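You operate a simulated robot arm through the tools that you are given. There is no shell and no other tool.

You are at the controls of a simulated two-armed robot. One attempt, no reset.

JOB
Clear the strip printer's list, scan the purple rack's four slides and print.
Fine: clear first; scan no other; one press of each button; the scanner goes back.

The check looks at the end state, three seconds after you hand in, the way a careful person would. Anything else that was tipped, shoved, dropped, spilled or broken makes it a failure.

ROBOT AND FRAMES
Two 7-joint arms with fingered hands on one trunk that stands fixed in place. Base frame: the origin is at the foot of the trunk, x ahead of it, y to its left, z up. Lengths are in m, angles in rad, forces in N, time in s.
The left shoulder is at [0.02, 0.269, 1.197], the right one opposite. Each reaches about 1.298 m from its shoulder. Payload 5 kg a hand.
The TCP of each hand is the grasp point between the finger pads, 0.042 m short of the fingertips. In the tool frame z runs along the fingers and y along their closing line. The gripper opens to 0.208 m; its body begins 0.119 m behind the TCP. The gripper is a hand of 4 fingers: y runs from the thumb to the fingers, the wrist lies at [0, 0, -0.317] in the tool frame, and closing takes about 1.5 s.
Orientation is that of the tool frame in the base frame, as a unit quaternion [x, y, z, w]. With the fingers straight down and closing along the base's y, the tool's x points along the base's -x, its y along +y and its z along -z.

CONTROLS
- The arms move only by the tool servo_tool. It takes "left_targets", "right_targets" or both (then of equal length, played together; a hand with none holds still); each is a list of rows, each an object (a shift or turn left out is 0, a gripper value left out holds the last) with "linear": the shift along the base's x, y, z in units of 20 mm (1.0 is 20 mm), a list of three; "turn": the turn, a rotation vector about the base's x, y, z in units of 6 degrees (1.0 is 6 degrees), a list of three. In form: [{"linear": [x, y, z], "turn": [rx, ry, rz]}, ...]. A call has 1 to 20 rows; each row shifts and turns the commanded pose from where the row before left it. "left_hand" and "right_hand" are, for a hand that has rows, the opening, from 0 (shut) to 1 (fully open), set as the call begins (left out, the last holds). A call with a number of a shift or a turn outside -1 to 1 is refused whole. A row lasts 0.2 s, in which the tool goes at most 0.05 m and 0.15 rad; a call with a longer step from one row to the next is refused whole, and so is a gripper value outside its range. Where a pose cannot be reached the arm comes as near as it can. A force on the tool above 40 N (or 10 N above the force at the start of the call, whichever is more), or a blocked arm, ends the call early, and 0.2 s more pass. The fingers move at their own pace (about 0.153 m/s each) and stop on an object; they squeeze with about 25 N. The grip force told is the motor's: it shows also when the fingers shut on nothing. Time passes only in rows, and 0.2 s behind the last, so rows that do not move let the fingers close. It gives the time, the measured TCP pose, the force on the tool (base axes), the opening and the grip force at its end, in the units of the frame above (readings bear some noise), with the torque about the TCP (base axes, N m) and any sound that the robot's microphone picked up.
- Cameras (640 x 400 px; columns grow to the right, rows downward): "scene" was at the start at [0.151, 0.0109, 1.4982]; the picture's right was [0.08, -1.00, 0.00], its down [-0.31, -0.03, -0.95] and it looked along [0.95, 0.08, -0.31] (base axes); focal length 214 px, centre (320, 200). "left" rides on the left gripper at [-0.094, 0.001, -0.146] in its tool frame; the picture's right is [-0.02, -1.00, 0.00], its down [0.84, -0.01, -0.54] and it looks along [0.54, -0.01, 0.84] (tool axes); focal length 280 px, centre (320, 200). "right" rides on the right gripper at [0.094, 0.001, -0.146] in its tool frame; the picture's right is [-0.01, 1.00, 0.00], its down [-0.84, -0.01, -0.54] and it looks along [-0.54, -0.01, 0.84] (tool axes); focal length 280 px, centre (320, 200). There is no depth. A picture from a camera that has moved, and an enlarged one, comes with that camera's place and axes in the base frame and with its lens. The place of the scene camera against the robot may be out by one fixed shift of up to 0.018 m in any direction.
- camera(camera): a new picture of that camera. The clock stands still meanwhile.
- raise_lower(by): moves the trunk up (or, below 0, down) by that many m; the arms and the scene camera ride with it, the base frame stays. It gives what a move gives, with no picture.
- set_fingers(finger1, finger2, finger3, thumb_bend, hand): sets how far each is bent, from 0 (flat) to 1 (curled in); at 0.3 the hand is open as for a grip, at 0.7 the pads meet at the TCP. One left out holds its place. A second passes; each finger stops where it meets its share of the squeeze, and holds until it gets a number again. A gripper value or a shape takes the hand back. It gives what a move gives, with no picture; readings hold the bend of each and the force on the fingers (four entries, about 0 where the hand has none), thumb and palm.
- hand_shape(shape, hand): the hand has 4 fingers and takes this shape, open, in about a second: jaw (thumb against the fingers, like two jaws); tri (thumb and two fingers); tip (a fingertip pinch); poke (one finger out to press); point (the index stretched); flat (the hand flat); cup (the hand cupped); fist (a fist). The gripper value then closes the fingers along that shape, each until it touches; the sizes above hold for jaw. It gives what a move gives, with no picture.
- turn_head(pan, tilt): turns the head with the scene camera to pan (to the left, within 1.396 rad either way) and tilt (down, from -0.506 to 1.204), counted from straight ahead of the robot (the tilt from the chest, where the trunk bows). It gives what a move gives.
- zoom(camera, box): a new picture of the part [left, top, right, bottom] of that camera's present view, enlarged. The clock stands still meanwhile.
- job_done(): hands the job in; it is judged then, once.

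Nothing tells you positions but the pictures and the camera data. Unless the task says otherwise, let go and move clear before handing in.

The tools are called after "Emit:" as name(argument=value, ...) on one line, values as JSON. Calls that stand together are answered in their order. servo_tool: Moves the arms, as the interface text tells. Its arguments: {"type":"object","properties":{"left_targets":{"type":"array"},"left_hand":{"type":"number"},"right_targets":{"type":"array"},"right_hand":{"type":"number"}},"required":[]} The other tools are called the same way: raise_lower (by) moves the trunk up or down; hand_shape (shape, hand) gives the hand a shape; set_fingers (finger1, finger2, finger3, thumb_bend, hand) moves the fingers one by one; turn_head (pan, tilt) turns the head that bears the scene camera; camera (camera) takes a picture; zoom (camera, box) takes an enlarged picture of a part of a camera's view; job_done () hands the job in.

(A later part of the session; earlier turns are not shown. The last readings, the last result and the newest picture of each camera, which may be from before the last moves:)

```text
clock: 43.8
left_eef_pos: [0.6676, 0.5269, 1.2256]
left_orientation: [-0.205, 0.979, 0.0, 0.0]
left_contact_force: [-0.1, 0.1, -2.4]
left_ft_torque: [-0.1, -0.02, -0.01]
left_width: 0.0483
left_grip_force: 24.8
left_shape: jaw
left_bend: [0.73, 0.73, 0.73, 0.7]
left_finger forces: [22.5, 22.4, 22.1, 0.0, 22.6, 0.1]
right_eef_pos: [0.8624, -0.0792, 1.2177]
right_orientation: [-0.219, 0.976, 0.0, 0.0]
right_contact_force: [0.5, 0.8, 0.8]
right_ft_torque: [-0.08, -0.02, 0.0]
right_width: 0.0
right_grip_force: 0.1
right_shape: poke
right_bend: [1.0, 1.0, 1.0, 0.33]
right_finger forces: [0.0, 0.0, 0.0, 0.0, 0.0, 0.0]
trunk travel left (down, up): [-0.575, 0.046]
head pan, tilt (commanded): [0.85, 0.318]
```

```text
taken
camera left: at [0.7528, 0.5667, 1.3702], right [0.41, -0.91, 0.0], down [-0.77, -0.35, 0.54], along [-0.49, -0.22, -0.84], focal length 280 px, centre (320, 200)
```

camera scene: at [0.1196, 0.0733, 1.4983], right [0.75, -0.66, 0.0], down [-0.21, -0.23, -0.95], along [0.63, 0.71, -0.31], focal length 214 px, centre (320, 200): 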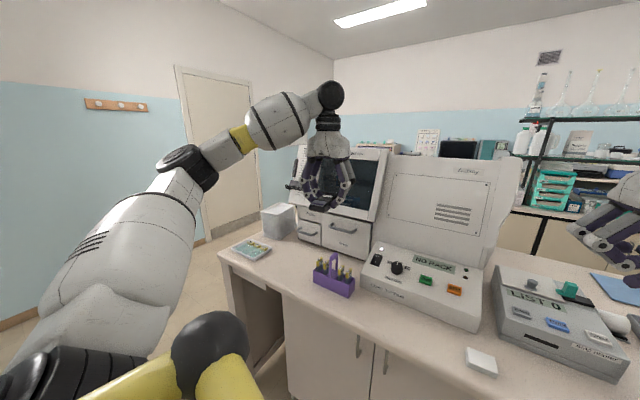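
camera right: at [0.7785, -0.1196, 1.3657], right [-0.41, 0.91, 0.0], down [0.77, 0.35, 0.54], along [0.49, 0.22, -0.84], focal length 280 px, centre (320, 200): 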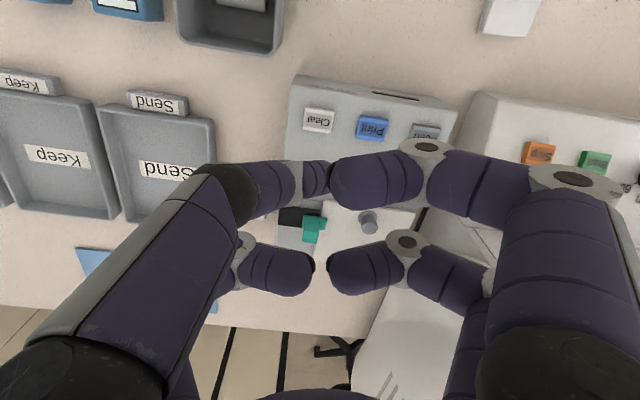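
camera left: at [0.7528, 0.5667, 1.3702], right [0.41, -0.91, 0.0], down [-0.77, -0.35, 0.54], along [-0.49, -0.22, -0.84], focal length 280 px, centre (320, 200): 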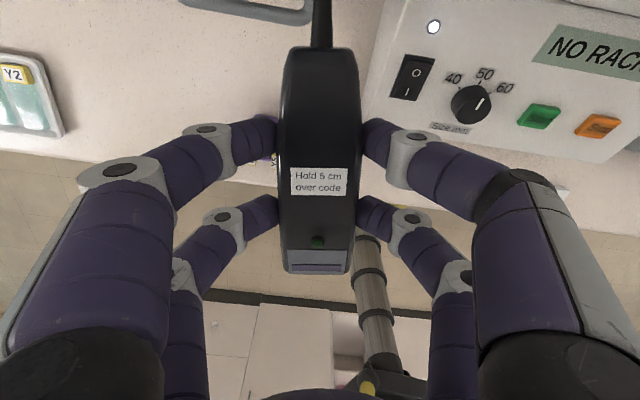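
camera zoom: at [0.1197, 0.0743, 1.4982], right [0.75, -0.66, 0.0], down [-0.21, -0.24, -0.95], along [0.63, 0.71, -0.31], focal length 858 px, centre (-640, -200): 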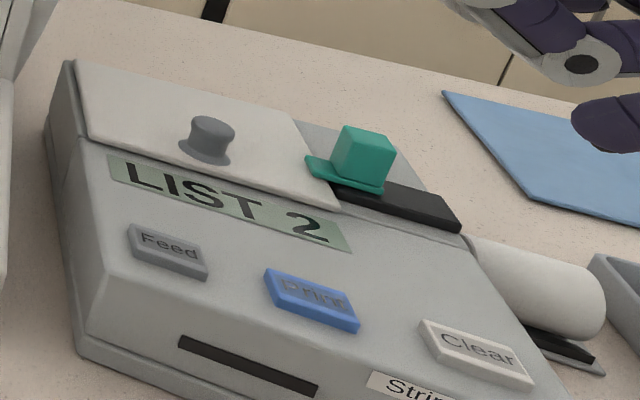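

LIST is still 2 and nothing is near the hand. Lowering onto P3.

Emit:
servo_tool(left_targets=[{"linear": [0, 0, -0.6]}, {"linear": [0, 0, -0.6]}, {"linear": [0, 0, -0.6]}, {"linear": [0, 0, -0.6]}, {"linear": [0, 0, -0.6]}, {"linear": [0, 0, 0]}, {"linear": [0, 0, 0]}])

Emit:
zoom(camera="scene", box=[315, 225, 365, 285])

Emit:
zoom(camera="scene", box=[480, 250, 640, 350])

```text
clock: 45.4
left_eef_pos: [0.6664, 0.5274, 1.1652]
left_orientation: [-0.204, 0.979, -0.001, 0.0]
left_contact_force: [0.4, 0.4, -2.2]
left_ft_torque: [-0.02, 0.02, 0.0]
left_width: 0.0486
left_grip_force: 24.7
left_shape: jaw
left_bend: [0.73, 0.73, 0.73, 0.7]
left_finger forces: [22.5, 22.4, 22.2, 0.0, 22.5, 0.1]
right_eef_pos: [0.863, -0.08, 1.2194]
right_orientation: [-0.219, 0.976, 0.0, 0.0]
right_contact_force: [-0.1, -0.1, 0.0]
right_ft_torque: [-0.04, 0.04, 0.0]
right_width: 0.0001
right_grip_force: 0.1
right_shape: poke
right_bend: [1.0, 1.0, 1.0, 0.33]
right_finger forces: [0.1, 0.0, 0.0, 0.1, 0.0, 0.0]
trunk travel left (down, up): [-0.575, 0.046]
head pan, tilt (commanded): [0.85, 0.318]
```

```text
6.67 times, centred on (340, 255) of scene
camera zoom: at [0.1199, 0.0737, 1.4982], right [0.75, -0.66, 0.0], down [-0.21, -0.23, -0.95], along [0.63, 0.71, -0.31], focal length 1430 px, centre (187, -167)
```

zoom: 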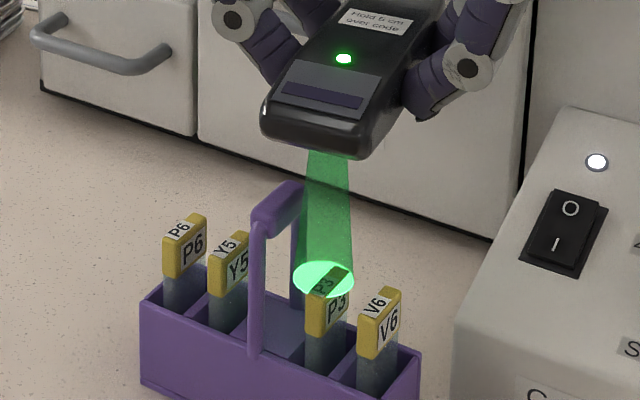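

```text
4.00 times, centred on (560, 300) of scene
camera zoom: at [0.1199, 0.0737, 1.4982], right [0.75, -0.66, 0.0], down [-0.21, -0.23, -0.95], along [0.63, 0.71, -0.31], focal length 858 px, centre (-640, -200)
```

zoom: 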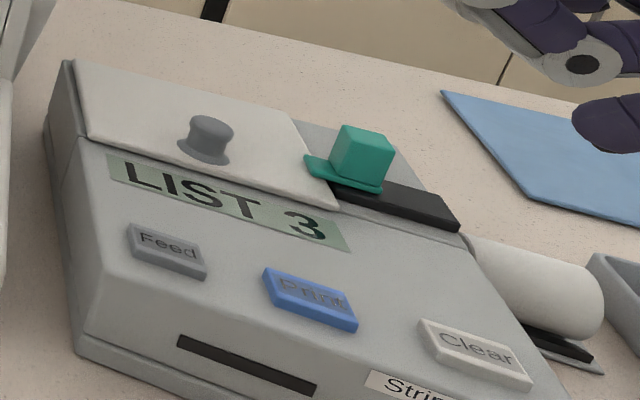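

LIST 3: P3 is read. Same move over to V6.

Emit:
servo_tool(left_targets=[{"linear": [0, 0, 1.0]}, {"linear": [0, 0, 1.0]}, {"linear": [0, 0, 1.0]}, {"linear": [0, 0, 0]}, {"linear": [0.24, -0.78, 0]}, {"linear": [0.24, -0.78, 0]}, {"linear": [0, 0, 0]}])

Emit:
zoom(camera="scene", box=[290, 190, 390, 310])

Emit:
zoom(camera="scene", box=[480, 250, 640, 350])

```text
clock: 47.0
left_eef_pos: [0.6749, 0.495, 1.2238]
left_orientation: [-0.204, 0.979, 0.0, -0.001]
left_contact_force: [-0.7, 0.1, -1.1]
left_ft_torque: [0.0, -0.06, 0.0]
left_width: 0.0481
left_grip_force: 24.9
left_shape: jaw
left_bend: [0.73, 0.73, 0.73, 0.7]
left_finger forces: [22.4, 22.4, 22.2, 0.0, 22.6, 0.1]
right_eef_pos: [0.8617, -0.0805, 1.2194]
right_orientation: [-0.219, 0.976, 0.0, 0.002]
right_contact_force: [-0.1, 0.2, -0.4]
right_ft_torque: [-0.02, -0.04, 0.0]
right_width: 0.0
right_grip_force: 0.0
right_shape: poke
right_bend: [1.0, 1.0, 1.0, 0.33]
right_finger forces: [0.0, 0.0, 0.2, 0.0, 0.0, 0.1]
trunk travel left (down, up): [-0.575, 0.046]
head pan, tilt (commanded): [0.85, 0.318]
```

```text
3.33 times, centred on (340, 250) of scene
camera zoom: at [0.1193, 0.0736, 1.4983], right [0.75, -0.66, 0.0], down [-0.21, -0.23, -0.95], along [0.63, 0.71, -0.31], focal length 715 px, centre (253, 33)
```

zoom: 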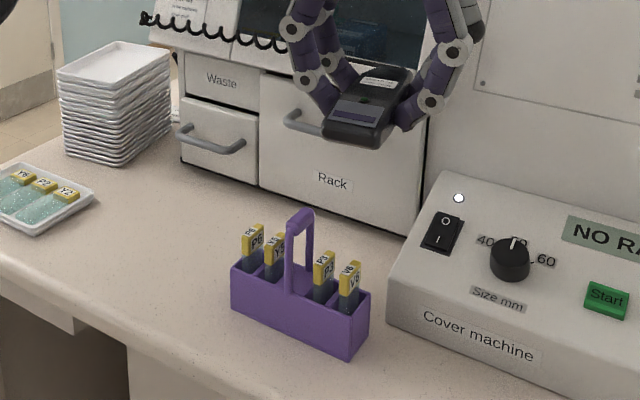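

```text
4.00 times, centred on (560, 300) of scene
camera zoom: at [0.1193, 0.0736, 1.4983], right [0.75, -0.66, 0.0], down [-0.21, -0.23, -0.95], along [0.63, 0.71, -0.31], focal length 858 px, centre (-640, -200)
```

zoom: 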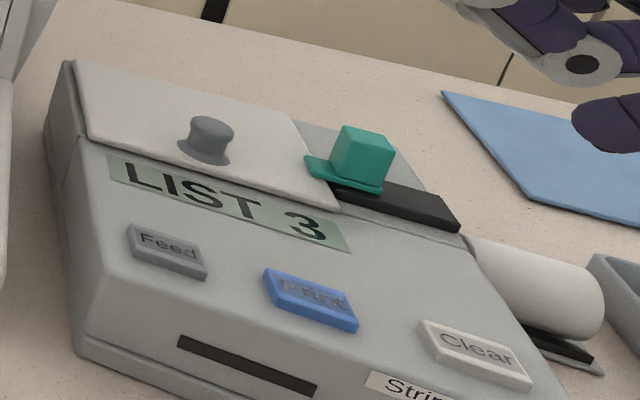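

Beam off, LIST 3. Lowering onto V6, the last one.

Emit:
servo_tool(left_targets=[{"linear": [0, 0, -0.6]}, {"linear": [0, 0, -0.6]}, {"linear": [0, 0, -0.6]}, {"linear": [0, 0, -0.6]}, {"linear": [0, 0, -0.6]}, {"linear": [0, 0, 0]}, {"linear": [0, 0, 0]}])

Emit:
zoom(camera="scene", box=[315, 225, 365, 285])

Emit:
zoom(camera="scene", box=[480, 250, 640, 350])

```text
clock: 48.6
left_eef_pos: [0.6756, 0.4963, 1.1632]
left_orientation: [-0.204, 0.979, 0.0, 0.001]
left_contact_force: [-0.9, -0.3, -2.8]
left_ft_torque: [-0.03, 0.01, 0.0]
left_width: 0.0483
left_grip_force: 25.2
left_shape: jaw
left_bend: [0.73, 0.73, 0.73, 0.7]
left_finger forces: [22.5, 22.4, 22.4, 0.1, 22.6, 0.1]
right_eef_pos: [0.8638, -0.0806, 1.2195]
right_orientation: [-0.219, 0.976, 0.0, 0.001]
right_contact_force: [0.4, 1.4, -1.4]
right_ft_torque: [-0.01, -0.01, 0.0]
right_width: 0.0
right_grip_force: 0.1
right_shape: poke
right_bend: [1.0, 1.0, 1.0, 0.33]
right_finger forces: [0.1, 0.0, 0.0, 0.0, 0.0, 0.0]
trunk travel left (down, up): [-0.575, 0.046]
head pan, tilt (commanded): [0.85, 0.318]
```

```text
6.67 times, centred on (340, 255) of scene
camera zoom: at [0.12, 0.0737, 1.4982], right [0.75, -0.66, 0.0], down [-0.21, -0.23, -0.95], along [0.63, 0.71, -0.31], focal length 1430 px, centre (187, -167)
```

zoom: 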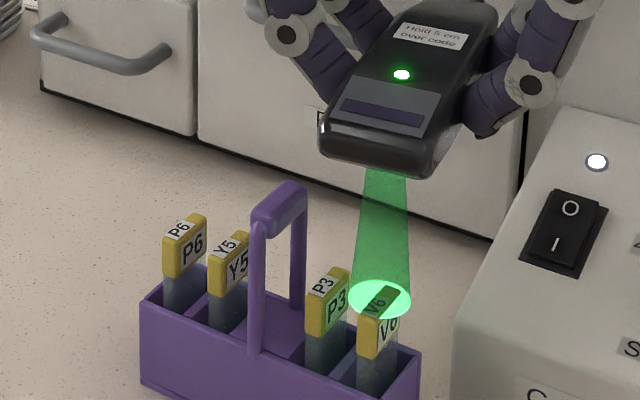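

```text
4.00 times, centred on (560, 300) of scene
camera zoom: at [0.12, 0.0737, 1.4982], right [0.75, -0.66, 0.0], down [-0.21, -0.23, -0.95], along [0.63, 0.71, -0.31], focal length 858 px, centre (-640, -200)
```

zoom: 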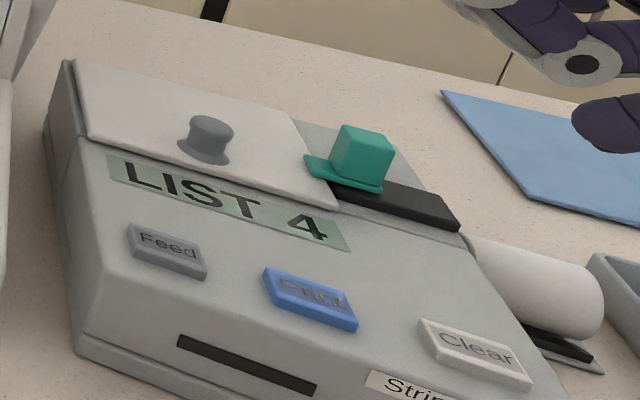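

LIST 4: all four rack slides are read. Next I raise the scanner well out of range and carry it back to exactly above its home spot.

Emit:
servo_tool(left_targets=[{"linear": [0, 0, 1]}, {"linear": [0, 0, 1]}, {"linear": [0, 0, 1]}, {"linear": [0, 0, 1]}, {"linear": [0, 0, 1]}, {"linear": [0, 0, 1]}, {"linear": [-0.35767, 0.91975, 0]}, {"linear": [-0.35767, 0.91975, 0]}, {"linear": [-0.35767, 0.91975, 0]}, {"linear": [-0.35767, 0.91975, 0]}, {"linear": [-0.35767, 0.91975, 0]}, {"linear": [-0.35767, 0.91975, 0]}, {"linear": [-0.35767, 0.91975, 0]}, {"linear": [-0.35767, 0.91975, 0]}, {"linear": [-0.35767, 0.91975, 0]}, {"linear": [-0.35767, 0.91975, 0]}, {"linear": [-0.35767, 0.91975, 0]}, {"linear": [-0.35767, 0.91975, 0]}, {"linear": [0, 0, 0]}])

Emit:
camera(camera="scene")

Emit:
zoom(camera="scene", box=[480, 250, 640, 350])

Emit:
camera(camera="left")

```text
clock: 52.6
left_eef_pos: [0.5904, 0.7165, 1.2839]
left_orientation: [-0.203, 0.979, 0.0, 0.0]
left_contact_force: [-0.4, -0.4, -1.5]
left_ft_torque: [0.07, 0.02, 0.01]
left_width: 0.048
left_grip_force: 24.8
left_shape: jaw
left_bend: [0.73, 0.73, 0.73, 0.7]
left_finger forces: [22.4, 22.4, 22.3, 0.1, 22.6, 0.1]
right_eef_pos: [0.8638, -0.0809, 1.219]
right_orientation: [-0.219, 0.976, 0.001, 0.0]
right_contact_force: [0.6, -0.8, -0.1]
right_ft_torque: [0.1, 0.03, 0.01]
right_width: 0.0
right_grip_force: 0.1
right_shape: poke
right_bend: [1.0, 1.0, 1.0, 0.33]
right_finger forces: [0.1, 0.0, 0.1, 0.0, 0.1, 0.1]
trunk travel left (down, up): [-0.575, 0.046]
head pan, tilt (commanded): [0.85, 0.318]
```

```text
taken
camera scene: at [0.12, 0.0731, 1.4982], right [0.75, -0.66, 0.0], down [-0.21, -0.23, -0.95], along [0.63, 0.71, -0.31], focal length 214 px, centre (320, 200)
```

scene: 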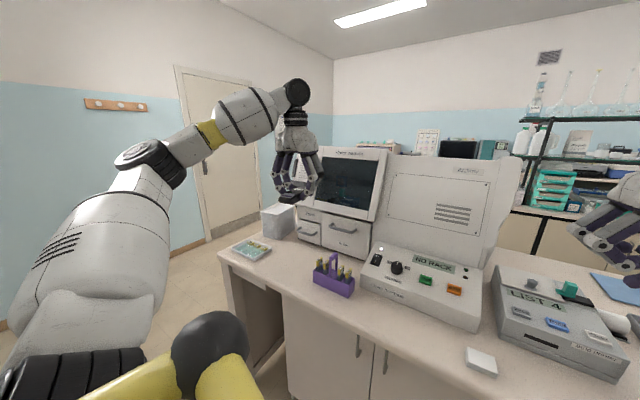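

```text
4.00 times, centred on (560, 300) of scene
camera zoom: at [0.12, 0.0731, 1.4982], right [0.75, -0.66, 0.0], down [-0.21, -0.23, -0.95], along [0.63, 0.71, -0.31], focal length 858 px, centre (-640, -200)
```

zoom: 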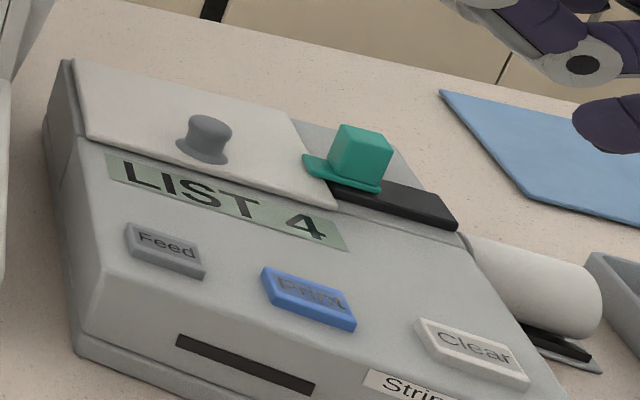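

```text
taken
camera left: at [0.676, 0.7559, 1.4292], right [0.41, -0.91, 0.0], down [-0.77, -0.35, 0.54], along [-0.49, -0.22, -0.84], focal length 280 px, centre (320, 200)
```

left: 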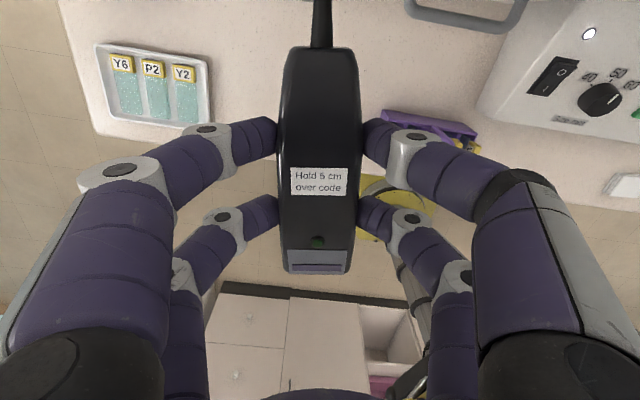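

LIST remains 4 and the scanner is back over home. I'll descend most of the way, leaving ~2 cm.

Emit:
servo_tool(left_targets=[{"linear": [0, 0, -1]}, {"linear": [0, 0, -1]}, {"linear": [0, 0, -1]}, {"linear": [0, 0, -1]}, {"linear": [0, 0, -1]}, {"linear": [0, 0, -1]}, {"linear": [0, 0, -1]}, {"linear": [0, 0, -1]}, {"linear": [0, 0, -1]}, {"linear": [0, 0, -1]}, {"linear": [0, 0, -1]}, {"linear": [0, 0, -1]}, {"linear": [0, 0, -1]}, {"linear": [0, 0, -1]}, {"linear": [0, 0, 0]}])

Emit:
zoom(camera="scene", box=[230, 190, 370, 310])

Emit:
camera(camera="left")

```text
clock: 55.8
left_eef_pos: [0.5906, 0.7146, 1.0036]
left_orientation: [-0.204, 0.979, 0.0, 0.002]
left_contact_force: [0.5, -0.3, -1.4]
left_ft_torque: [0.05, -0.04, -0.01]
left_width: 0.0484
left_grip_force: 25.1
left_shape: jaw
left_bend: [0.73, 0.73, 0.73, 0.7]
left_finger forces: [22.3, 22.3, 22.1, 0.1, 22.4, 0.1]
right_eef_pos: [0.8627, -0.0823, 1.2199]
right_orientation: [-0.22, 0.976, 0.001, 0.001]
right_contact_force: [0.7, -0.4, 1.2]
right_ft_torque: [0.02, -0.01, -0.02]
right_width: 0.0
right_grip_force: 0.1
right_shape: poke
right_bend: [1.0, 1.0, 1.0, 0.33]
right_finger forces: [0.1, 0.0, 0.0, 0.0, 0.0, 0.0]
trunk travel left (down, up): [-0.575, 0.046]
head pan, tilt (commanded): [0.85, 0.318]
```

```text
3.33 times, centred on (300, 250) of scene
camera zoom: at [0.1195, 0.0734, 1.4983], right [0.75, -0.66, 0.0], down [-0.21, -0.23, -0.95], along [0.63, 0.71, -0.31], focal length 715 px, centre (387, 33)
```

zoom: 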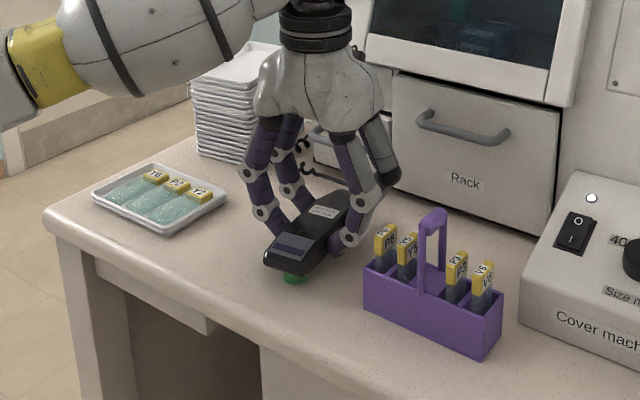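

```text
taken
camera left: at [0.6754, 0.7541, 1.1491], right [0.41, -0.91, 0.0], down [-0.77, -0.35, 0.54], along [-0.49, -0.22, -0.84], focal length 280 px, centre (320, 200)
```

left: 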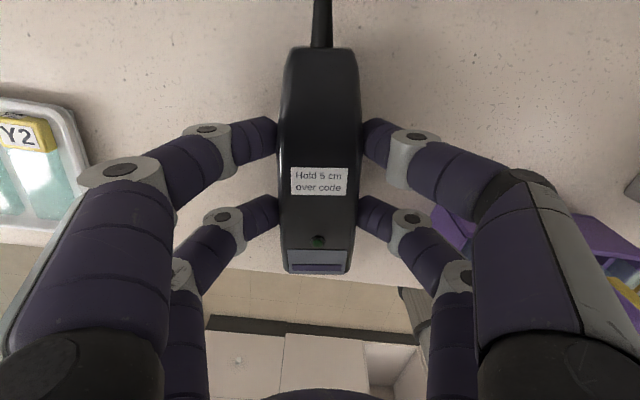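

About 1.8 cm remains. I'll ease it down to the bench.

Emit:
servo_tool(left_targets=[{"linear": [0, 0, -0.25]}, {"linear": [0, 0, -0.25]}, {"linear": [0, 0, -0.2]}, {"linear": [0, 0, -0.1]}, {"linear": [0, 0, 0]}])

Emit:
servo_tool(left_targets=[{"linear": [0, 0, -0.05]}, {"linear": [0, 0, 0]}])

Emit:
camera(camera="left")

Emit:
zoom(camera="scene", box=[270, 230, 340, 290])

```text
clock: 57.0
left_eef_pos: [0.5889, 0.7163, 0.9874]
left_orientation: [-0.203, 0.979, -0.001, 0.0]
left_contact_force: [0.7, 0.2, -2.5]
left_ft_torque: [0.01, -0.01, -0.01]
left_width: 0.0483
left_grip_force: 25.0
left_shape: jaw
left_bend: [0.73, 0.73, 0.73, 0.7]
left_finger forces: [22.3, 22.2, 22.1, 0.0, 22.5, 0.0]
right_eef_pos: [0.8628, -0.0801, 1.2187]
right_orientation: [-0.219, 0.976, 0.0, -0.001]
right_contact_force: [-0.1, 0.3, -0.6]
right_ft_torque: [0.02, -0.03, -0.05]
right_width: 0.0001
right_grip_force: 0.0
right_shape: poke
right_bend: [1.0, 1.0, 1.0, 0.33]
right_finger forces: [0.0, 0.1, 0.0, 0.0, 0.0, 0.1]
trunk travel left (down, up): [-0.575, 0.046]
head pan, tilt (commanded): [0.85, 0.318]
```

```text
clock: 57.6
left_eef_pos: [0.5889, 0.7148, 0.9874]
left_orientation: [-0.204, 0.979, 0.0, 0.0]
left_contact_force: [-0.3, -0.2, -1.8]
left_ft_torque: [-0.01, 0.02, -0.03]
left_width: 0.0481
left_grip_force: 25.1
left_shape: jaw
left_bend: [0.73, 0.73, 0.73, 0.7]
left_finger forces: [22.3, 22.3, 22.1, 0.0, 22.4, 0.0]
right_eef_pos: [0.8634, -0.0817, 1.2182]
right_orientation: [-0.218, 0.976, -0.001, 0.0]
right_contact_force: [-0.7, -0.2, -0.1]
right_ft_torque: [-0.02, -0.01, 0.01]
right_width: 0.0001
right_grip_force: 0.0
right_shape: poke
right_bend: [1.0, 1.0, 1.0, 0.33]
right_finger forces: [0.1, 0.0, 0.0, 0.1, 0.1, 0.0]
trunk travel left (down, up): [-0.575, 0.046]
head pan, tilt (commanded): [0.85, 0.318]
```

```text
taken
camera left: at [0.6749, 0.7555, 1.1326], right [0.41, -0.91, 0.0], down [-0.77, -0.35, 0.54], along [-0.49, -0.22, -0.84], focal length 280 px, centre (320, 200)
```

left: 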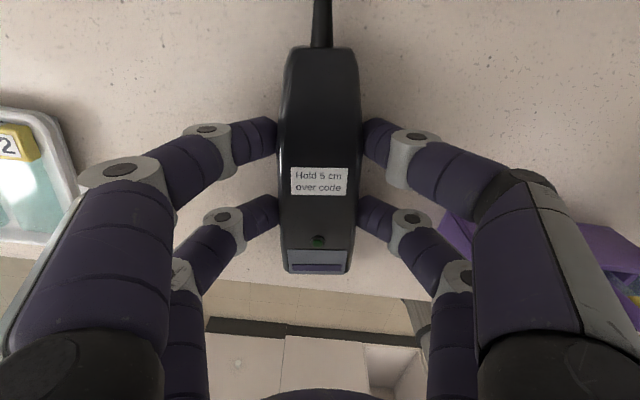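

```text
6.67 times, centred on (305, 260) of scene
camera zoom: at [0.1197, 0.0736, 1.4982], right [0.75, -0.66, 0.0], down [-0.21, -0.23, -0.95], along [0.63, 0.71, -0.31], focal length 1430 px, centre (420, -200)
```

zoom: 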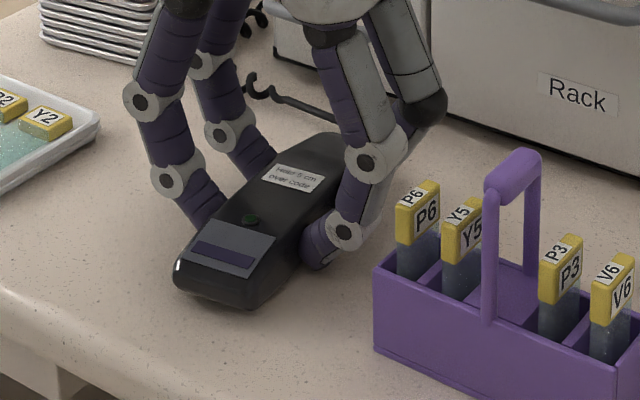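

The force still shows the scanner's weight (~-2 N), so it's hovering a millimetre or so. I'll lower in 1 mm steps until it's supported.

Emit:
servo_tool(left_targets=[{"linear": [0, 0, -0.05]}, {"linear": [0, 0, 0]}])

Emit:
servo_tool(left_targets=[{"linear": [0, 0, -0.04]}, {"linear": [0, 0, 0]}])

```text
clock: 58.2
left_eef_pos: [0.5888, 0.7144, 0.9864]
left_orientation: [-0.204, 0.979, 0.0, 0.001]
left_contact_force: [1.6, 0.8, 7.6]
left_ft_torque: [0.04, -0.09, 0.01]
left_width: 0.0484
left_grip_force: 24.7
left_shape: jaw
left_bend: [0.73, 0.73, 0.73, 0.7]
left_finger forces: [23.4, 23.3, 23.0, 0.0, 23.4, 0.1]
right_eef_pos: [0.8619, -0.0813, 1.2184]
right_orientation: [-0.219, 0.976, 0.001, 0.002]
right_contact_force: [0.5, 0.2, 0.9]
right_ft_torque: [0.04, 0.0, 0.01]
right_width: 0.0001
right_grip_force: 0.0
right_shape: poke
right_bend: [1.0, 1.0, 1.0, 0.33]
right_finger forces: [0.1, 0.1, 0.0, 0.1, 0.1, 0.0]
trunk travel left (down, up): [-0.575, 0.046]
head pan, tilt (commanded): [0.85, 0.318]
```

```text
clock: 58.8
left_eef_pos: [0.5893, 0.7151, 0.9849]
left_orientation: [-0.204, 0.979, 0.0, 0.001]
left_contact_force: [2.0, 1.4, 16.4]
left_ft_torque: [0.1, -0.09, -0.03]
left_width: 0.0485
left_grip_force: 25.1
left_shape: jaw
left_bend: [0.73, 0.73, 0.73, 0.7]
left_finger forces: [24.8, 24.9, 23.8, 0.0, 24.5, 0.1]
right_eef_pos: [0.863, -0.0818, 1.2196]
right_orientation: [-0.218, 0.976, 0.001, 0.001]
right_contact_force: [0.4, -0.2, 0.1]
right_ft_torque: [0.0, -0.02, 0.0]
right_width: 0.0
right_grip_force: 0.0
right_shape: poke
right_bend: [1.0, 1.0, 1.0, 0.33]
right_finger forces: [0.1, 0.0, 0.0, 0.0, 0.0, 0.0]
trunk travel left (down, up): [-0.575, 0.046]
head pan, tilt (commanded): [0.85, 0.318]
```

Now it's seated (7–16 N). I'll back off a millimetre and open the hand in place.

Emit:
servo_tool(left_targets=[{"linear": [0, 0, 0.07]}, {"linear": [0, 0, 0]}])

Emit:
servo_tool(left_targets=[{"linear": [0, 0, 0]}, {"linear": [0, 0, 0]}, {"linear": [0, 0, 0]}, {"linear": [0, 0, 0]}], left_hand=0.42)

Emit:
camera(camera="left")

Emit:
zoom(camera="scene", box=[270, 230, 340, 290])

```text
clock: 59.4
left_eef_pos: [0.5889, 0.715, 0.9868]
left_orientation: [-0.203, 0.979, 0.0, 0.0]
left_contact_force: [-2.5, 0.0, 4.4]
left_ft_torque: [0.03, -0.05, 0.04]
left_width: 0.0487
left_grip_force: 24.7
left_shape: jaw
left_bend: [0.73, 0.73, 0.73, 0.7]
left_finger forces: [24.2, 24.1, 23.6, 0.0, 24.0, 0.1]
right_eef_pos: [0.8625, -0.081, 1.2186]
right_orientation: [-0.218, 0.976, 0.001, 0.001]
right_contact_force: [-0.3, 0.2, 0.7]
right_ft_torque: [0.0, 0.0, 0.04]
right_width: 0.0
right_grip_force: 0.0
right_shape: poke
right_bend: [1.0, 1.0, 1.0, 0.33]
right_finger forces: [0.1, 0.1, 0.1, 0.0, 0.0, 0.1]
trunk travel left (down, up): [-0.575, 0.046]
head pan, tilt (commanded): [0.85, 0.318]
```

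```text
clock: 60.4
left_eef_pos: [0.5886, 0.7158, 0.9872]
left_orientation: [-0.203, 0.979, 0.0, 0.0]
left_contact_force: [-0.1, -0.6, 0.6]
left_ft_torque: [0.01, 0.05, 0.02]
left_width: 0.0863
left_grip_force: 0.2
left_shape: jaw
left_bend: [0.73, 0.73, 0.73, 0.7]
left_finger forces: [0.0, 0.1, 0.1, 0.1, 0.1, 0.0]
right_eef_pos: [0.8633, -0.0814, 1.2174]
right_orientation: [-0.219, 0.976, 0.0, 0.001]
right_contact_force: [0.3, 0.1, 0.0]
right_ft_torque: [-0.01, -0.01, 0.0]
right_width: 0.0002
right_grip_force: 0.1
right_shape: poke
right_bend: [1.0, 1.0, 1.0, 0.33]
right_finger forces: [0.0, 0.0, 0.1, 0.0, 0.1, 0.0]
trunk travel left (down, up): [-0.575, 0.046]
head pan, tilt (commanded): [0.85, 0.318]
```

```text
taken
camera left: at [0.6755, 0.7557, 1.1322], right [0.41, -0.91, 0.0], down [-0.77, -0.35, 0.54], along [-0.49, -0.22, -0.84], focal length 280 px, centre (320, 200)
```

left: 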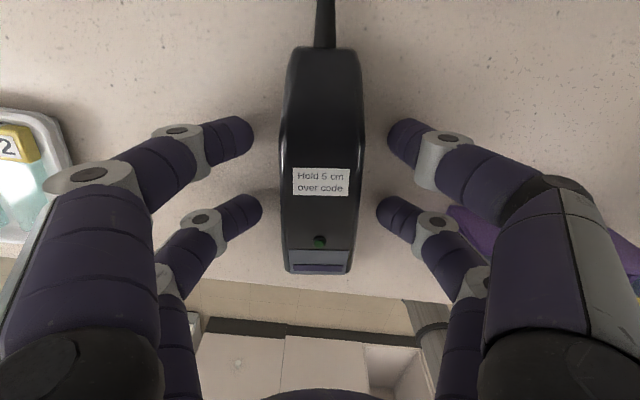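

```text
6.67 times, centred on (305, 260) of scene
camera zoom: at [0.1196, 0.0735, 1.4982], right [0.75, -0.66, 0.0], down [-0.21, -0.23, -0.95], along [0.63, 0.71, -0.31], focal length 1430 px, centre (420, -200)
```

zoom: 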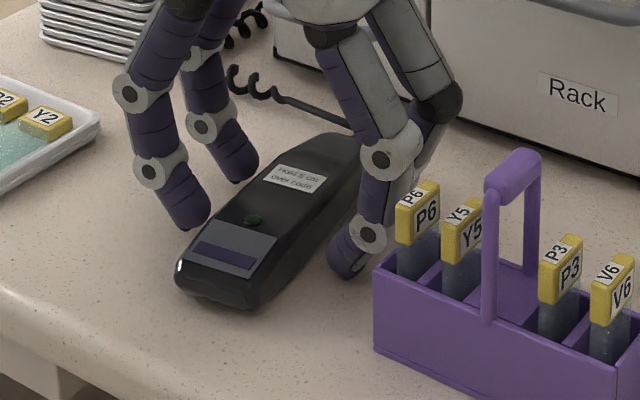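

The scanner rests within a couple of millimetres of its original place, and the hand is free. I'll raise the left hand straight up and clear.

Emit:
servo_tool(left_targets=[{"linear": [0, 0, 0.4]}, {"linear": [0, 0, 0.6]}, {"linear": [0, 0, 0.8]}, {"linear": [0, 0, 1]}, {"linear": [0, 0, 1]}, {"linear": [0, 0, 1]}, {"linear": [0, 0, 1]}, {"linear": [0, 0, 1]}, {"linear": [0, 0, 1]}, {"linear": [0, 0, 1]}, {"linear": [0, 0, 1]}, {"linear": [0, 0, 1]}, {"linear": [0, 0, 1]}, {"linear": [0, 0, 1]}, {"linear": [0, 0, 0]}])

Emit:
camera(camera="left")

Emit:
camera(camera="scene")

Emit:
zoom(camera="scene", box=[220, 200, 380, 310])

```text
clock: 63.6
left_eef_pos: [0.588, 0.7146, 1.2424]
left_orientation: [-0.205, 0.979, 0.001, 0.0]
left_contact_force: [1.0, -0.3, -0.3]
left_ft_torque: [-0.02, 0.0, 0.01]
left_width: 0.0866
left_grip_force: 0.1
left_shape: jaw
left_bend: [0.73, 0.73, 0.73, 0.7]
left_finger forces: [0.1, 0.0, 0.0, 0.0, 0.0, 0.0]
right_eef_pos: [0.8633, -0.0798, 1.2185]
right_orientation: [-0.22, 0.976, 0.0, 0.0]
right_contact_force: [-0.3, 0.0, 0.2]
right_ft_torque: [-0.03, 0.04, 0.03]
right_width: 0.0001
right_grip_force: 0.0
right_shape: poke
right_bend: [1.0, 1.0, 1.0, 0.33]
right_finger forces: [0.1, 0.1, 0.0, 0.1, 0.1, 0.0]
trunk travel left (down, up): [-0.575, 0.046]
head pan, tilt (commanded): [0.85, 0.318]
```

```text
taken
camera left: at [0.6742, 0.7553, 1.3874], right [0.41, -0.91, 0.0], down [-0.77, -0.35, 0.54], along [-0.49, -0.22, -0.84], focal length 280 px, centre (320, 200)
```

left: 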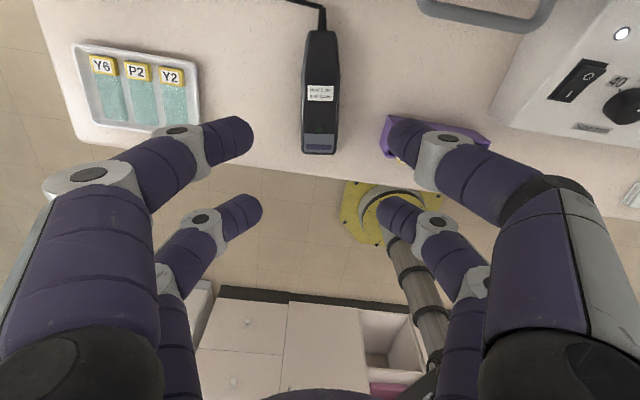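

```text
taken
camera scene: at [0.12, 0.074, 1.4981], right [0.75, -0.66, 0.0], down [-0.21, -0.24, -0.95], along [0.63, 0.71, -0.31], focal length 214 px, centre (320, 200)
```

scene: 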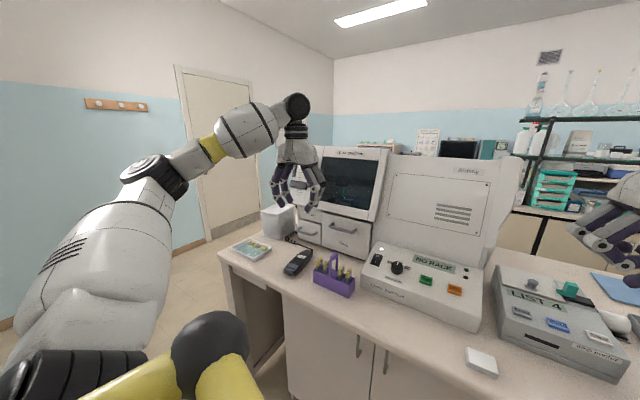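

```text
3.64 times, centred on (300, 255) of scene
camera zoom: at [0.12, 0.074, 1.4981], right [0.75, -0.66, 0.0], down [-0.21, -0.24, -0.95], along [0.63, 0.71, -0.31], focal length 780 px, centre (393, 0)
```

zoom: 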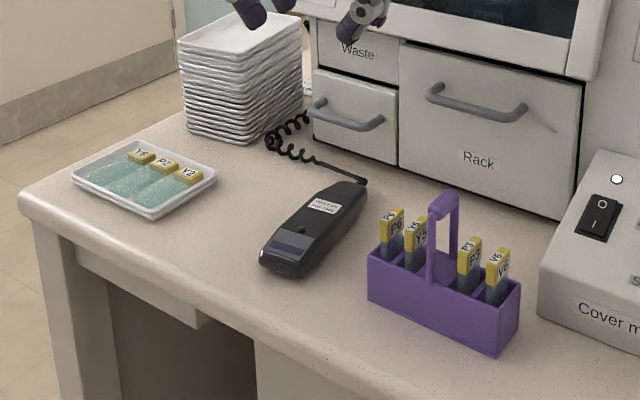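

The scanner is home with its cord relaxed. Now I'll turn the head back to the printer and bring the right fingertip over Print.

Emit:
turn_head(pan=0.0, tilt=0.45)

Emit:
servo_tool(right_targets=[{"linear": [-0.2, 0.8, 0]}, {"linear": [-0.2, 0.8, 0]}, {"linear": [-0.2, 0.8, 0]}, {"linear": [-0.2, 0.85, 0]}, {"linear": [0, 0, -0.6]}, {"linear": [0, 0, -0.6]}, {"linear": [0, 0, -0.6]}, {"linear": [0, 0, -0.6]}, {"linear": [0, 0, -0.6]}, {"linear": [0, 0, -0.6]}, {"linear": [0, 0, -0.6]}, {"linear": [0, 0, -0.6]}, {"linear": [0, 0, -0.6]}, {"linear": [0, 0, -0.6]}, {"linear": [0, 0, 0]}])

Emit:
camera(camera="scene")

Emit:
camera(camera="right")

```text
clock: 64.8
left_eef_pos: [0.5867, 0.7149, 1.2416]
left_orientation: [-0.204, 0.979, -0.001, -0.001]
left_contact_force: [0.2, 0.9, -0.2]
left_ft_torque: [-0.04, 0.03, -0.01]
left_width: 0.0868
left_grip_force: 0.1
left_shape: jaw
left_bend: [0.73, 0.73, 0.73, 0.7]
left_finger forces: [0.0, 0.0, 0.1, 0.1, 0.1, 0.0]
right_eef_pos: [0.8627, -0.0801, 1.2193]
right_orientation: [-0.218, 0.976, 0.0, 0.0]
right_contact_force: [-0.3, 1.0, 0.5]
right_ft_torque: [0.04, 0.01, -0.01]
right_width: 0.0002
right_grip_force: 0.0
right_shape: poke
right_bend: [1.0, 1.0, 1.0, 0.33]
right_finger forces: [0.0, 0.1, 0.0, 0.0, 0.1, 0.0]
trunk travel left (down, up): [-0.575, 0.046]
head pan, tilt (commanded): [0.0, 0.45]
```

```text
clock: 68.0
left_eef_pos: [0.5875, 0.7156, 1.2429]
left_orientation: [-0.203, 0.979, 0.0, 0.001]
left_contact_force: [0.0, 0.0, 0.4]
left_ft_torque: [0.04, 0.01, -0.01]
left_width: 0.0867
left_grip_force: 0.1
left_shape: jaw
left_bend: [0.73, 0.73, 0.73, 0.7]
left_finger forces: [0.0, 0.0, 0.0, 0.1, 0.0, 0.0]
right_eef_pos: [0.8479, -0.0146, 1.1013]
right_orientation: [-0.219, 0.976, 0.0, 0.0]
right_contact_force: [-0.2, -0.4, 0.2]
right_ft_torque: [0.0, -0.01, -0.04]
right_width: 0.0
right_grip_force: 0.0
right_shape: poke
right_bend: [1.0, 1.0, 1.0, 0.33]
right_finger forces: [0.0, 0.0, 0.0, 0.1, 0.1, 0.0]
trunk travel left (down, up): [-0.575, 0.046]
head pan, tilt (commanded): [0.0, 0.45]
```

```text
taken
camera scene: at [0.1497, 0.0034, 1.486], right [0.0, -1.0, 0.0], down [-0.43, 0.0, -0.9], along [0.9, 0.0, -0.43], focal length 214 px, centre (320, 200)
```

scene: 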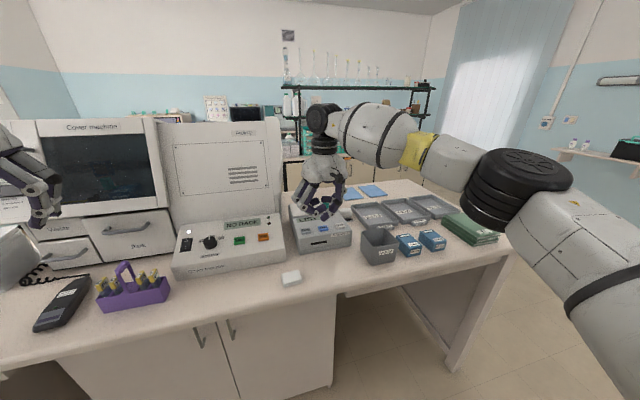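

```text
taken
camera right: at [0.7636, -0.0531, 1.2463], right [-0.41, 0.91, 0.0], down [0.77, 0.35, 0.54], along [0.49, 0.22, -0.84], focal length 280 px, centre (320, 200)
```

right: 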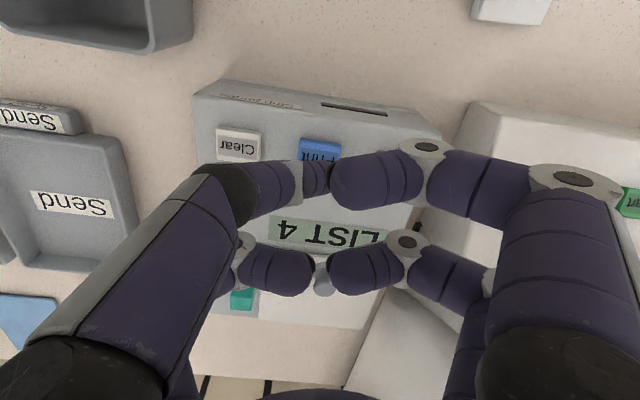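

The tip hovers ~3 cm over the Print area with LIST 4 shown. I'll check alignment in close-up.

Emit:
zoom(camera="scene", box=[280, 180, 370, 265])

Emit:
zoom(camera="right", box=[200, 80, 460, 260])

```text
4.71 times, centred on (325, 222) of scene
camera zoom: at [0.1497, 0.0034, 1.486], right [0.0, -1.0, 0.0], down [-0.43, 0.0, -0.9], along [0.9, 0.0, -0.43], focal length 1009 px, centre (296, 94)
```

zoom: 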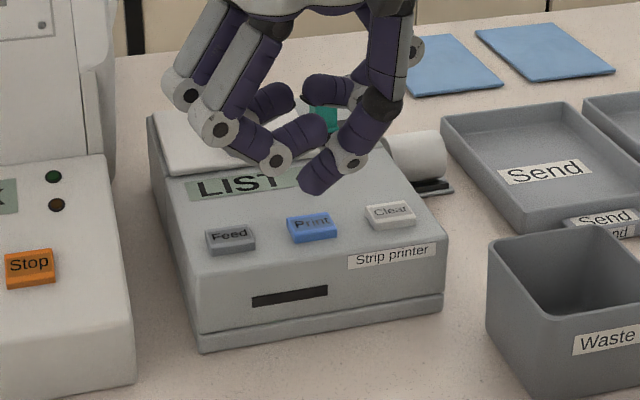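

```text
2.22 times, centred on (330, 170) of right
camera zoom: at [0.7636, -0.0531, 1.2463], right [-0.41, 0.91, 0.0], down [0.77, 0.35, 0.54], along [0.49, 0.22, -0.84], focal length 623 px, centre (298, 267)
```

zoom: 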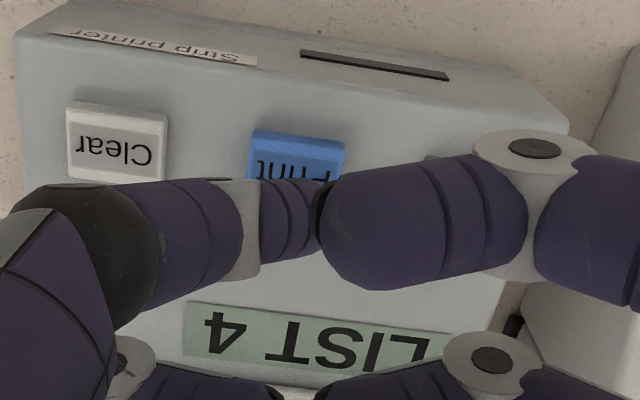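

The tip is lined up with Print (columns match, depth matches the successful Clear press). I'll descend to ~4 mm above and look once more.

Emit:
servo_tool(right_targets=[{"linear": [0, 0, -0.5]}, {"linear": [0, 0, -0.4]}, {"linear": [0, 0, -0.3]}, {"linear": [0, 0, 0]}])

Emit:
zoom(camera="scene", box=[290, 200, 360, 255])

```text
clock: 69.0
left_eef_pos: [0.5865, 0.7156, 1.2416]
left_orientation: [-0.204, 0.979, 0.0, 0.0]
left_contact_force: [0.0, 1.1, -0.1]
left_ft_torque: [-0.01, -0.01, 0.01]
left_width: 0.0867
left_grip_force: 0.2
left_shape: jaw
left_bend: [0.73, 0.73, 0.73, 0.7]
left_finger forces: [0.0, 0.1, 0.1, 0.0, 0.1, 0.1]
right_eef_pos: [0.8474, -0.0131, 1.076]
right_orientation: [-0.218, 0.976, 0.0, 0.001]
right_contact_force: [-1.1, -0.1, -0.1]
right_ft_torque: [-0.03, -0.02, 0.0]
right_width: 0.0001
right_grip_force: 0.1
right_shape: poke
right_bend: [1.0, 1.0, 1.0, 0.33]
right_finger forces: [0.0, 0.1, 0.0, 0.0, 0.1, 0.0]
trunk travel left (down, up): [-0.575, 0.046]
head pan, tilt (commanded): [0.0, 0.45]
```

```text
7.27 times, centred on (325, 228) of scene
camera zoom: at [0.1499, 0.0034, 1.486], right [0.0, -1.0, 0.0], down [-0.44, 0.0, -0.9], along [0.9, 0.0, -0.44], focal length 1560 px, centre (284, 0)
```

zoom: 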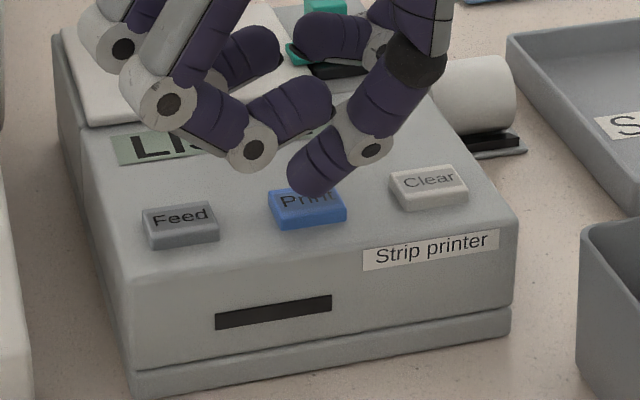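

The tip is on the rear half of Print with no contact yet. I'll press down in 2 mm steps, as with Clear.

Emit:
servo_tool(right_targets=[{"linear": [-0.15, 0, -0.1]}, {"linear": [0, 0, -0.1]}, {"linear": [0, 0, 0]}])

Emit:
zoom(camera="scene", box=[290, 200, 360, 255])

```text
clock: 69.8
left_eef_pos: [0.5867, 0.7147, 1.2428]
left_orientation: [-0.203, 0.979, 0.0, 0.0]
left_contact_force: [0.2, -0.7, 0.3]
left_ft_torque: [0.03, -0.02, 0.02]
left_width: 0.0867
left_grip_force: 0.1
left_shape: jaw
left_bend: [0.73, 0.73, 0.73, 0.7]
left_finger forces: [0.0, 0.0, 0.1, 0.1, 0.0, 0.1]
right_eef_pos: [0.8439, -0.0152, 1.0728]
right_orientation: [-0.219, 0.976, 0.0, 0.001]
right_contact_force: [-0.2, 0.1, 0.4]
right_ft_torque: [0.01, 0.03, 0.0]
right_width: 0.0
right_grip_force: 0.1
right_shape: poke
right_bend: [1.0, 1.0, 1.0, 0.33]
right_finger forces: [0.1, 0.0, 0.0, 0.0, 0.0, 0.0]
trunk travel left (down, up): [-0.575, 0.046]
head pan, tilt (commanded): [0.0, 0.45]
```

```text
7.27 times, centred on (325, 228) of scene
camera zoom: at [0.1499, 0.0034, 1.486], right [0.0, -1.0, 0.0], down [-0.44, 0.0, -0.9], along [0.9, 0.0, -0.44], focal length 1560 px, centre (284, 0)
```

zoom: 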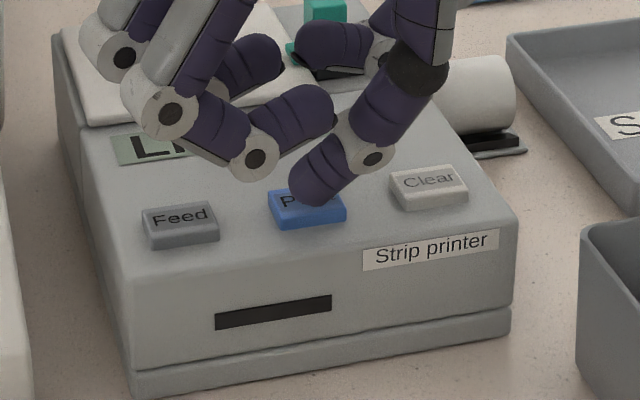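

No contact force yet; another 2 mm step or two.

Emit:
servo_tool(right_targets=[{"linear": [0, 0, -0.1]}, {"linear": [0, 0, 0]}])

Emit:
zoom(camera="scene", box=[290, 200, 360, 255])

```text
clock: 70.4
left_eef_pos: [0.5881, 0.714, 1.2434]
left_orientation: [-0.203, 0.979, 0.0, 0.0]
left_contact_force: [1.1, 0.5, 0.0]
left_ft_torque: [-0.01, 0.0, 0.02]
left_width: 0.0868
left_grip_force: 0.1
left_shape: jaw
left_bend: [0.73, 0.73, 0.73, 0.7]
left_finger forces: [0.0, 0.0, 0.0, 0.1, 0.0, 0.1]
right_eef_pos: [0.8441, -0.0148, 1.0697]
right_orientation: [-0.219, 0.976, 0.001, 0.0]
right_contact_force: [0.0, -0.6, 0.1]
right_ft_torque: [0.0, -0.03, -0.03]
right_width: 0.0
right_grip_force: 0.0
right_shape: poke
right_bend: [1.0, 1.0, 1.0, 0.33]
right_finger forces: [0.0, 0.0, 0.1, 0.1, 0.9, 0.0]
trunk travel left (down, up): [-0.575, 0.046]
head pan, tilt (commanded): [0.0, 0.45]
```

```text
7.27 times, centred on (325, 228) of scene
camera zoom: at [0.1499, 0.0034, 1.486], right [0.0, -1.0, 0.0], down [-0.44, 0.0, -0.9], along [0.9, 0.0, -0.44], focal length 1560 px, centre (284, 0)
```

zoom: 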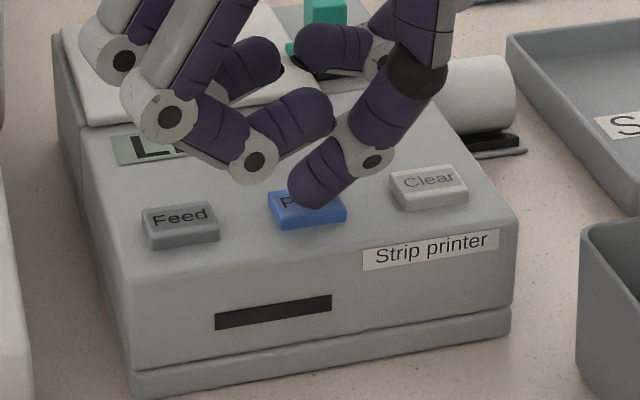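

Contact has just begun (0.9 N) without a click. One more 2 mm.

Emit:
servo_tool(right_targets=[{"linear": [0, 0, -0.1]}, {"linear": [0, 0, 0]}])

Emit:
zoom(camera="scene", box=[290, 200, 360, 255])

```text
clock: 71.0
left_eef_pos: [0.5876, 0.7144, 1.2424]
left_orientation: [-0.203, 0.979, 0.0, -0.001]
left_contact_force: [0.0, -0.5, 0.1]
left_ft_torque: [0.05, 0.01, 0.0]
left_width: 0.0866
left_grip_force: 0.0
left_shape: jaw
left_bend: [0.73, 0.73, 0.73, 0.7]
left_finger forces: [0.0, 0.1, 0.1, 0.1, 0.0, 0.0]
right_eef_pos: [0.8446, -0.0151, 1.0689]
right_orientation: [-0.219, 0.976, 0.0, 0.001]
right_contact_force: [0.9, 0.2, 5.2]
right_ft_torque: [0.01, 0.05, -0.03]
right_width: 0.0
right_grip_force: 0.0
right_shape: poke
right_bend: [1.0, 1.0, 1.0, 0.33]
right_finger forces: [0.1, 0.1, 0.0, 0.0, 4.0, 0.0]
trunk travel left (down, up): [-0.575, 0.046]
head pan, tilt (commanded): [0.0, 0.45]
heard: click
```

```text
7.27 times, centred on (325, 228) of scene
camera zoom: at [0.1497, 0.0034, 1.486], right [0.0, -1.0, 0.0], down [-0.44, 0.0, -0.9], along [0.9, 0.0, -0.44], focal length 1560 px, centre (284, 0)
```

zoom: 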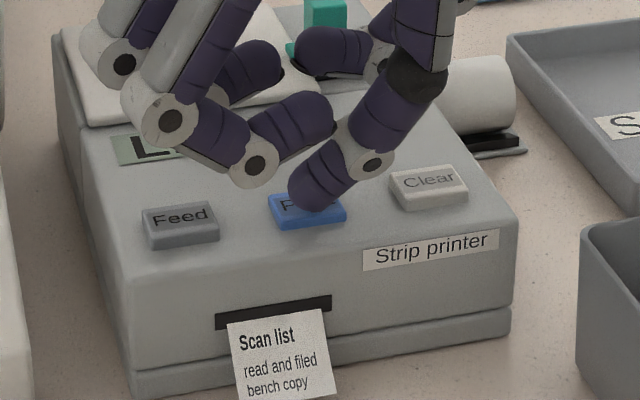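

Click heard and a printed strip "Scan list" is coming out. I'll lift straight off and away.

Emit:
servo_tool(right_targets=[{"linear": [0, 0, 0.6]}, {"linear": [0, 0, 1]}, {"linear": [0, 0, 1]}, {"linear": [0, 0, 1]}, {"linear": [0, 0, 1]}, {"linear": [0, 0, 1]}, {"linear": [0, 0, 1]}, {"linear": [0, 0, 1]}, {"linear": [0, 0, 1]}, {"linear": [0, 0, 0]}])

Emit:
camera(camera="scene")

Emit:
zoom(camera="scene", box=[270, 190, 370, 290])

```text
clock: 73.2
left_eef_pos: [0.5889, 0.716, 1.2423]
left_orientation: [-0.204, 0.979, 0.0, 0.0]
left_contact_force: [0.2, 0.4, 0.0]
left_ft_torque: [0.04, 0.03, 0.03]
left_width: 0.0868
left_grip_force: 0.0
left_shape: jaw
left_bend: [0.73, 0.73, 0.73, 0.7]
left_finger forces: [0.0, 0.1, 0.0, 0.1, 0.0, 0.0]
right_eef_pos: [0.8462, -0.015, 1.2399]
right_orientation: [-0.219, 0.976, -0.001, 0.0]
right_contact_force: [0.0, -1.1, 0.0]
right_ft_torque: [-0.01, 0.04, 0.01]
right_width: 0.0001
right_grip_force: 0.0
right_shape: poke
right_bend: [1.0, 1.0, 1.0, 0.33]
right_finger forces: [0.0, 0.1, 0.0, 0.1, 0.0, 0.1]
trunk travel left (down, up): [-0.575, 0.046]
head pan, tilt (commanded): [0.0, 0.45]
```

```text
taken
camera scene: at [0.1503, 0.0033, 1.4858], right [0.0, -1.0, 0.0], down [-0.44, 0.0, -0.9], along [0.9, 0.0, -0.44], focal length 214 px, centre (320, 200)
```

scene: 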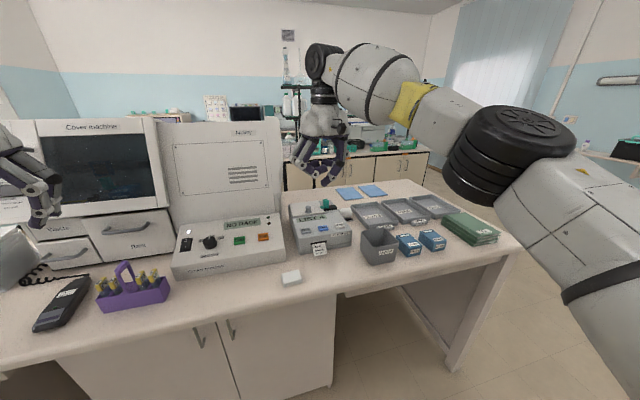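

```text
4.00 times, centred on (320, 240) of scene
camera zoom: at [0.1503, 0.0033, 1.4858], right [0.0, -1.0, 0.0], down [-0.44, 0.0, -0.9], along [0.9, 0.0, -0.44], focal length 858 px, centre (320, 40)
```

zoom: 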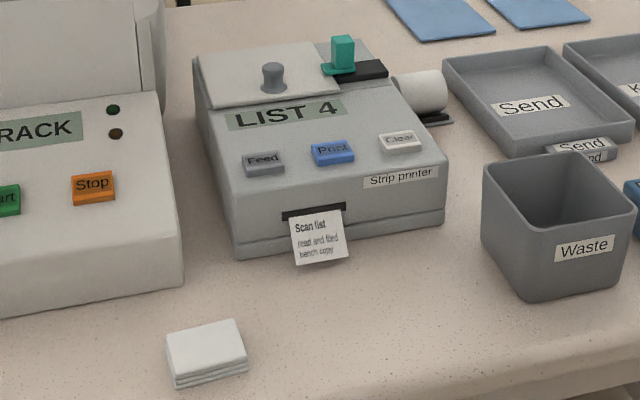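

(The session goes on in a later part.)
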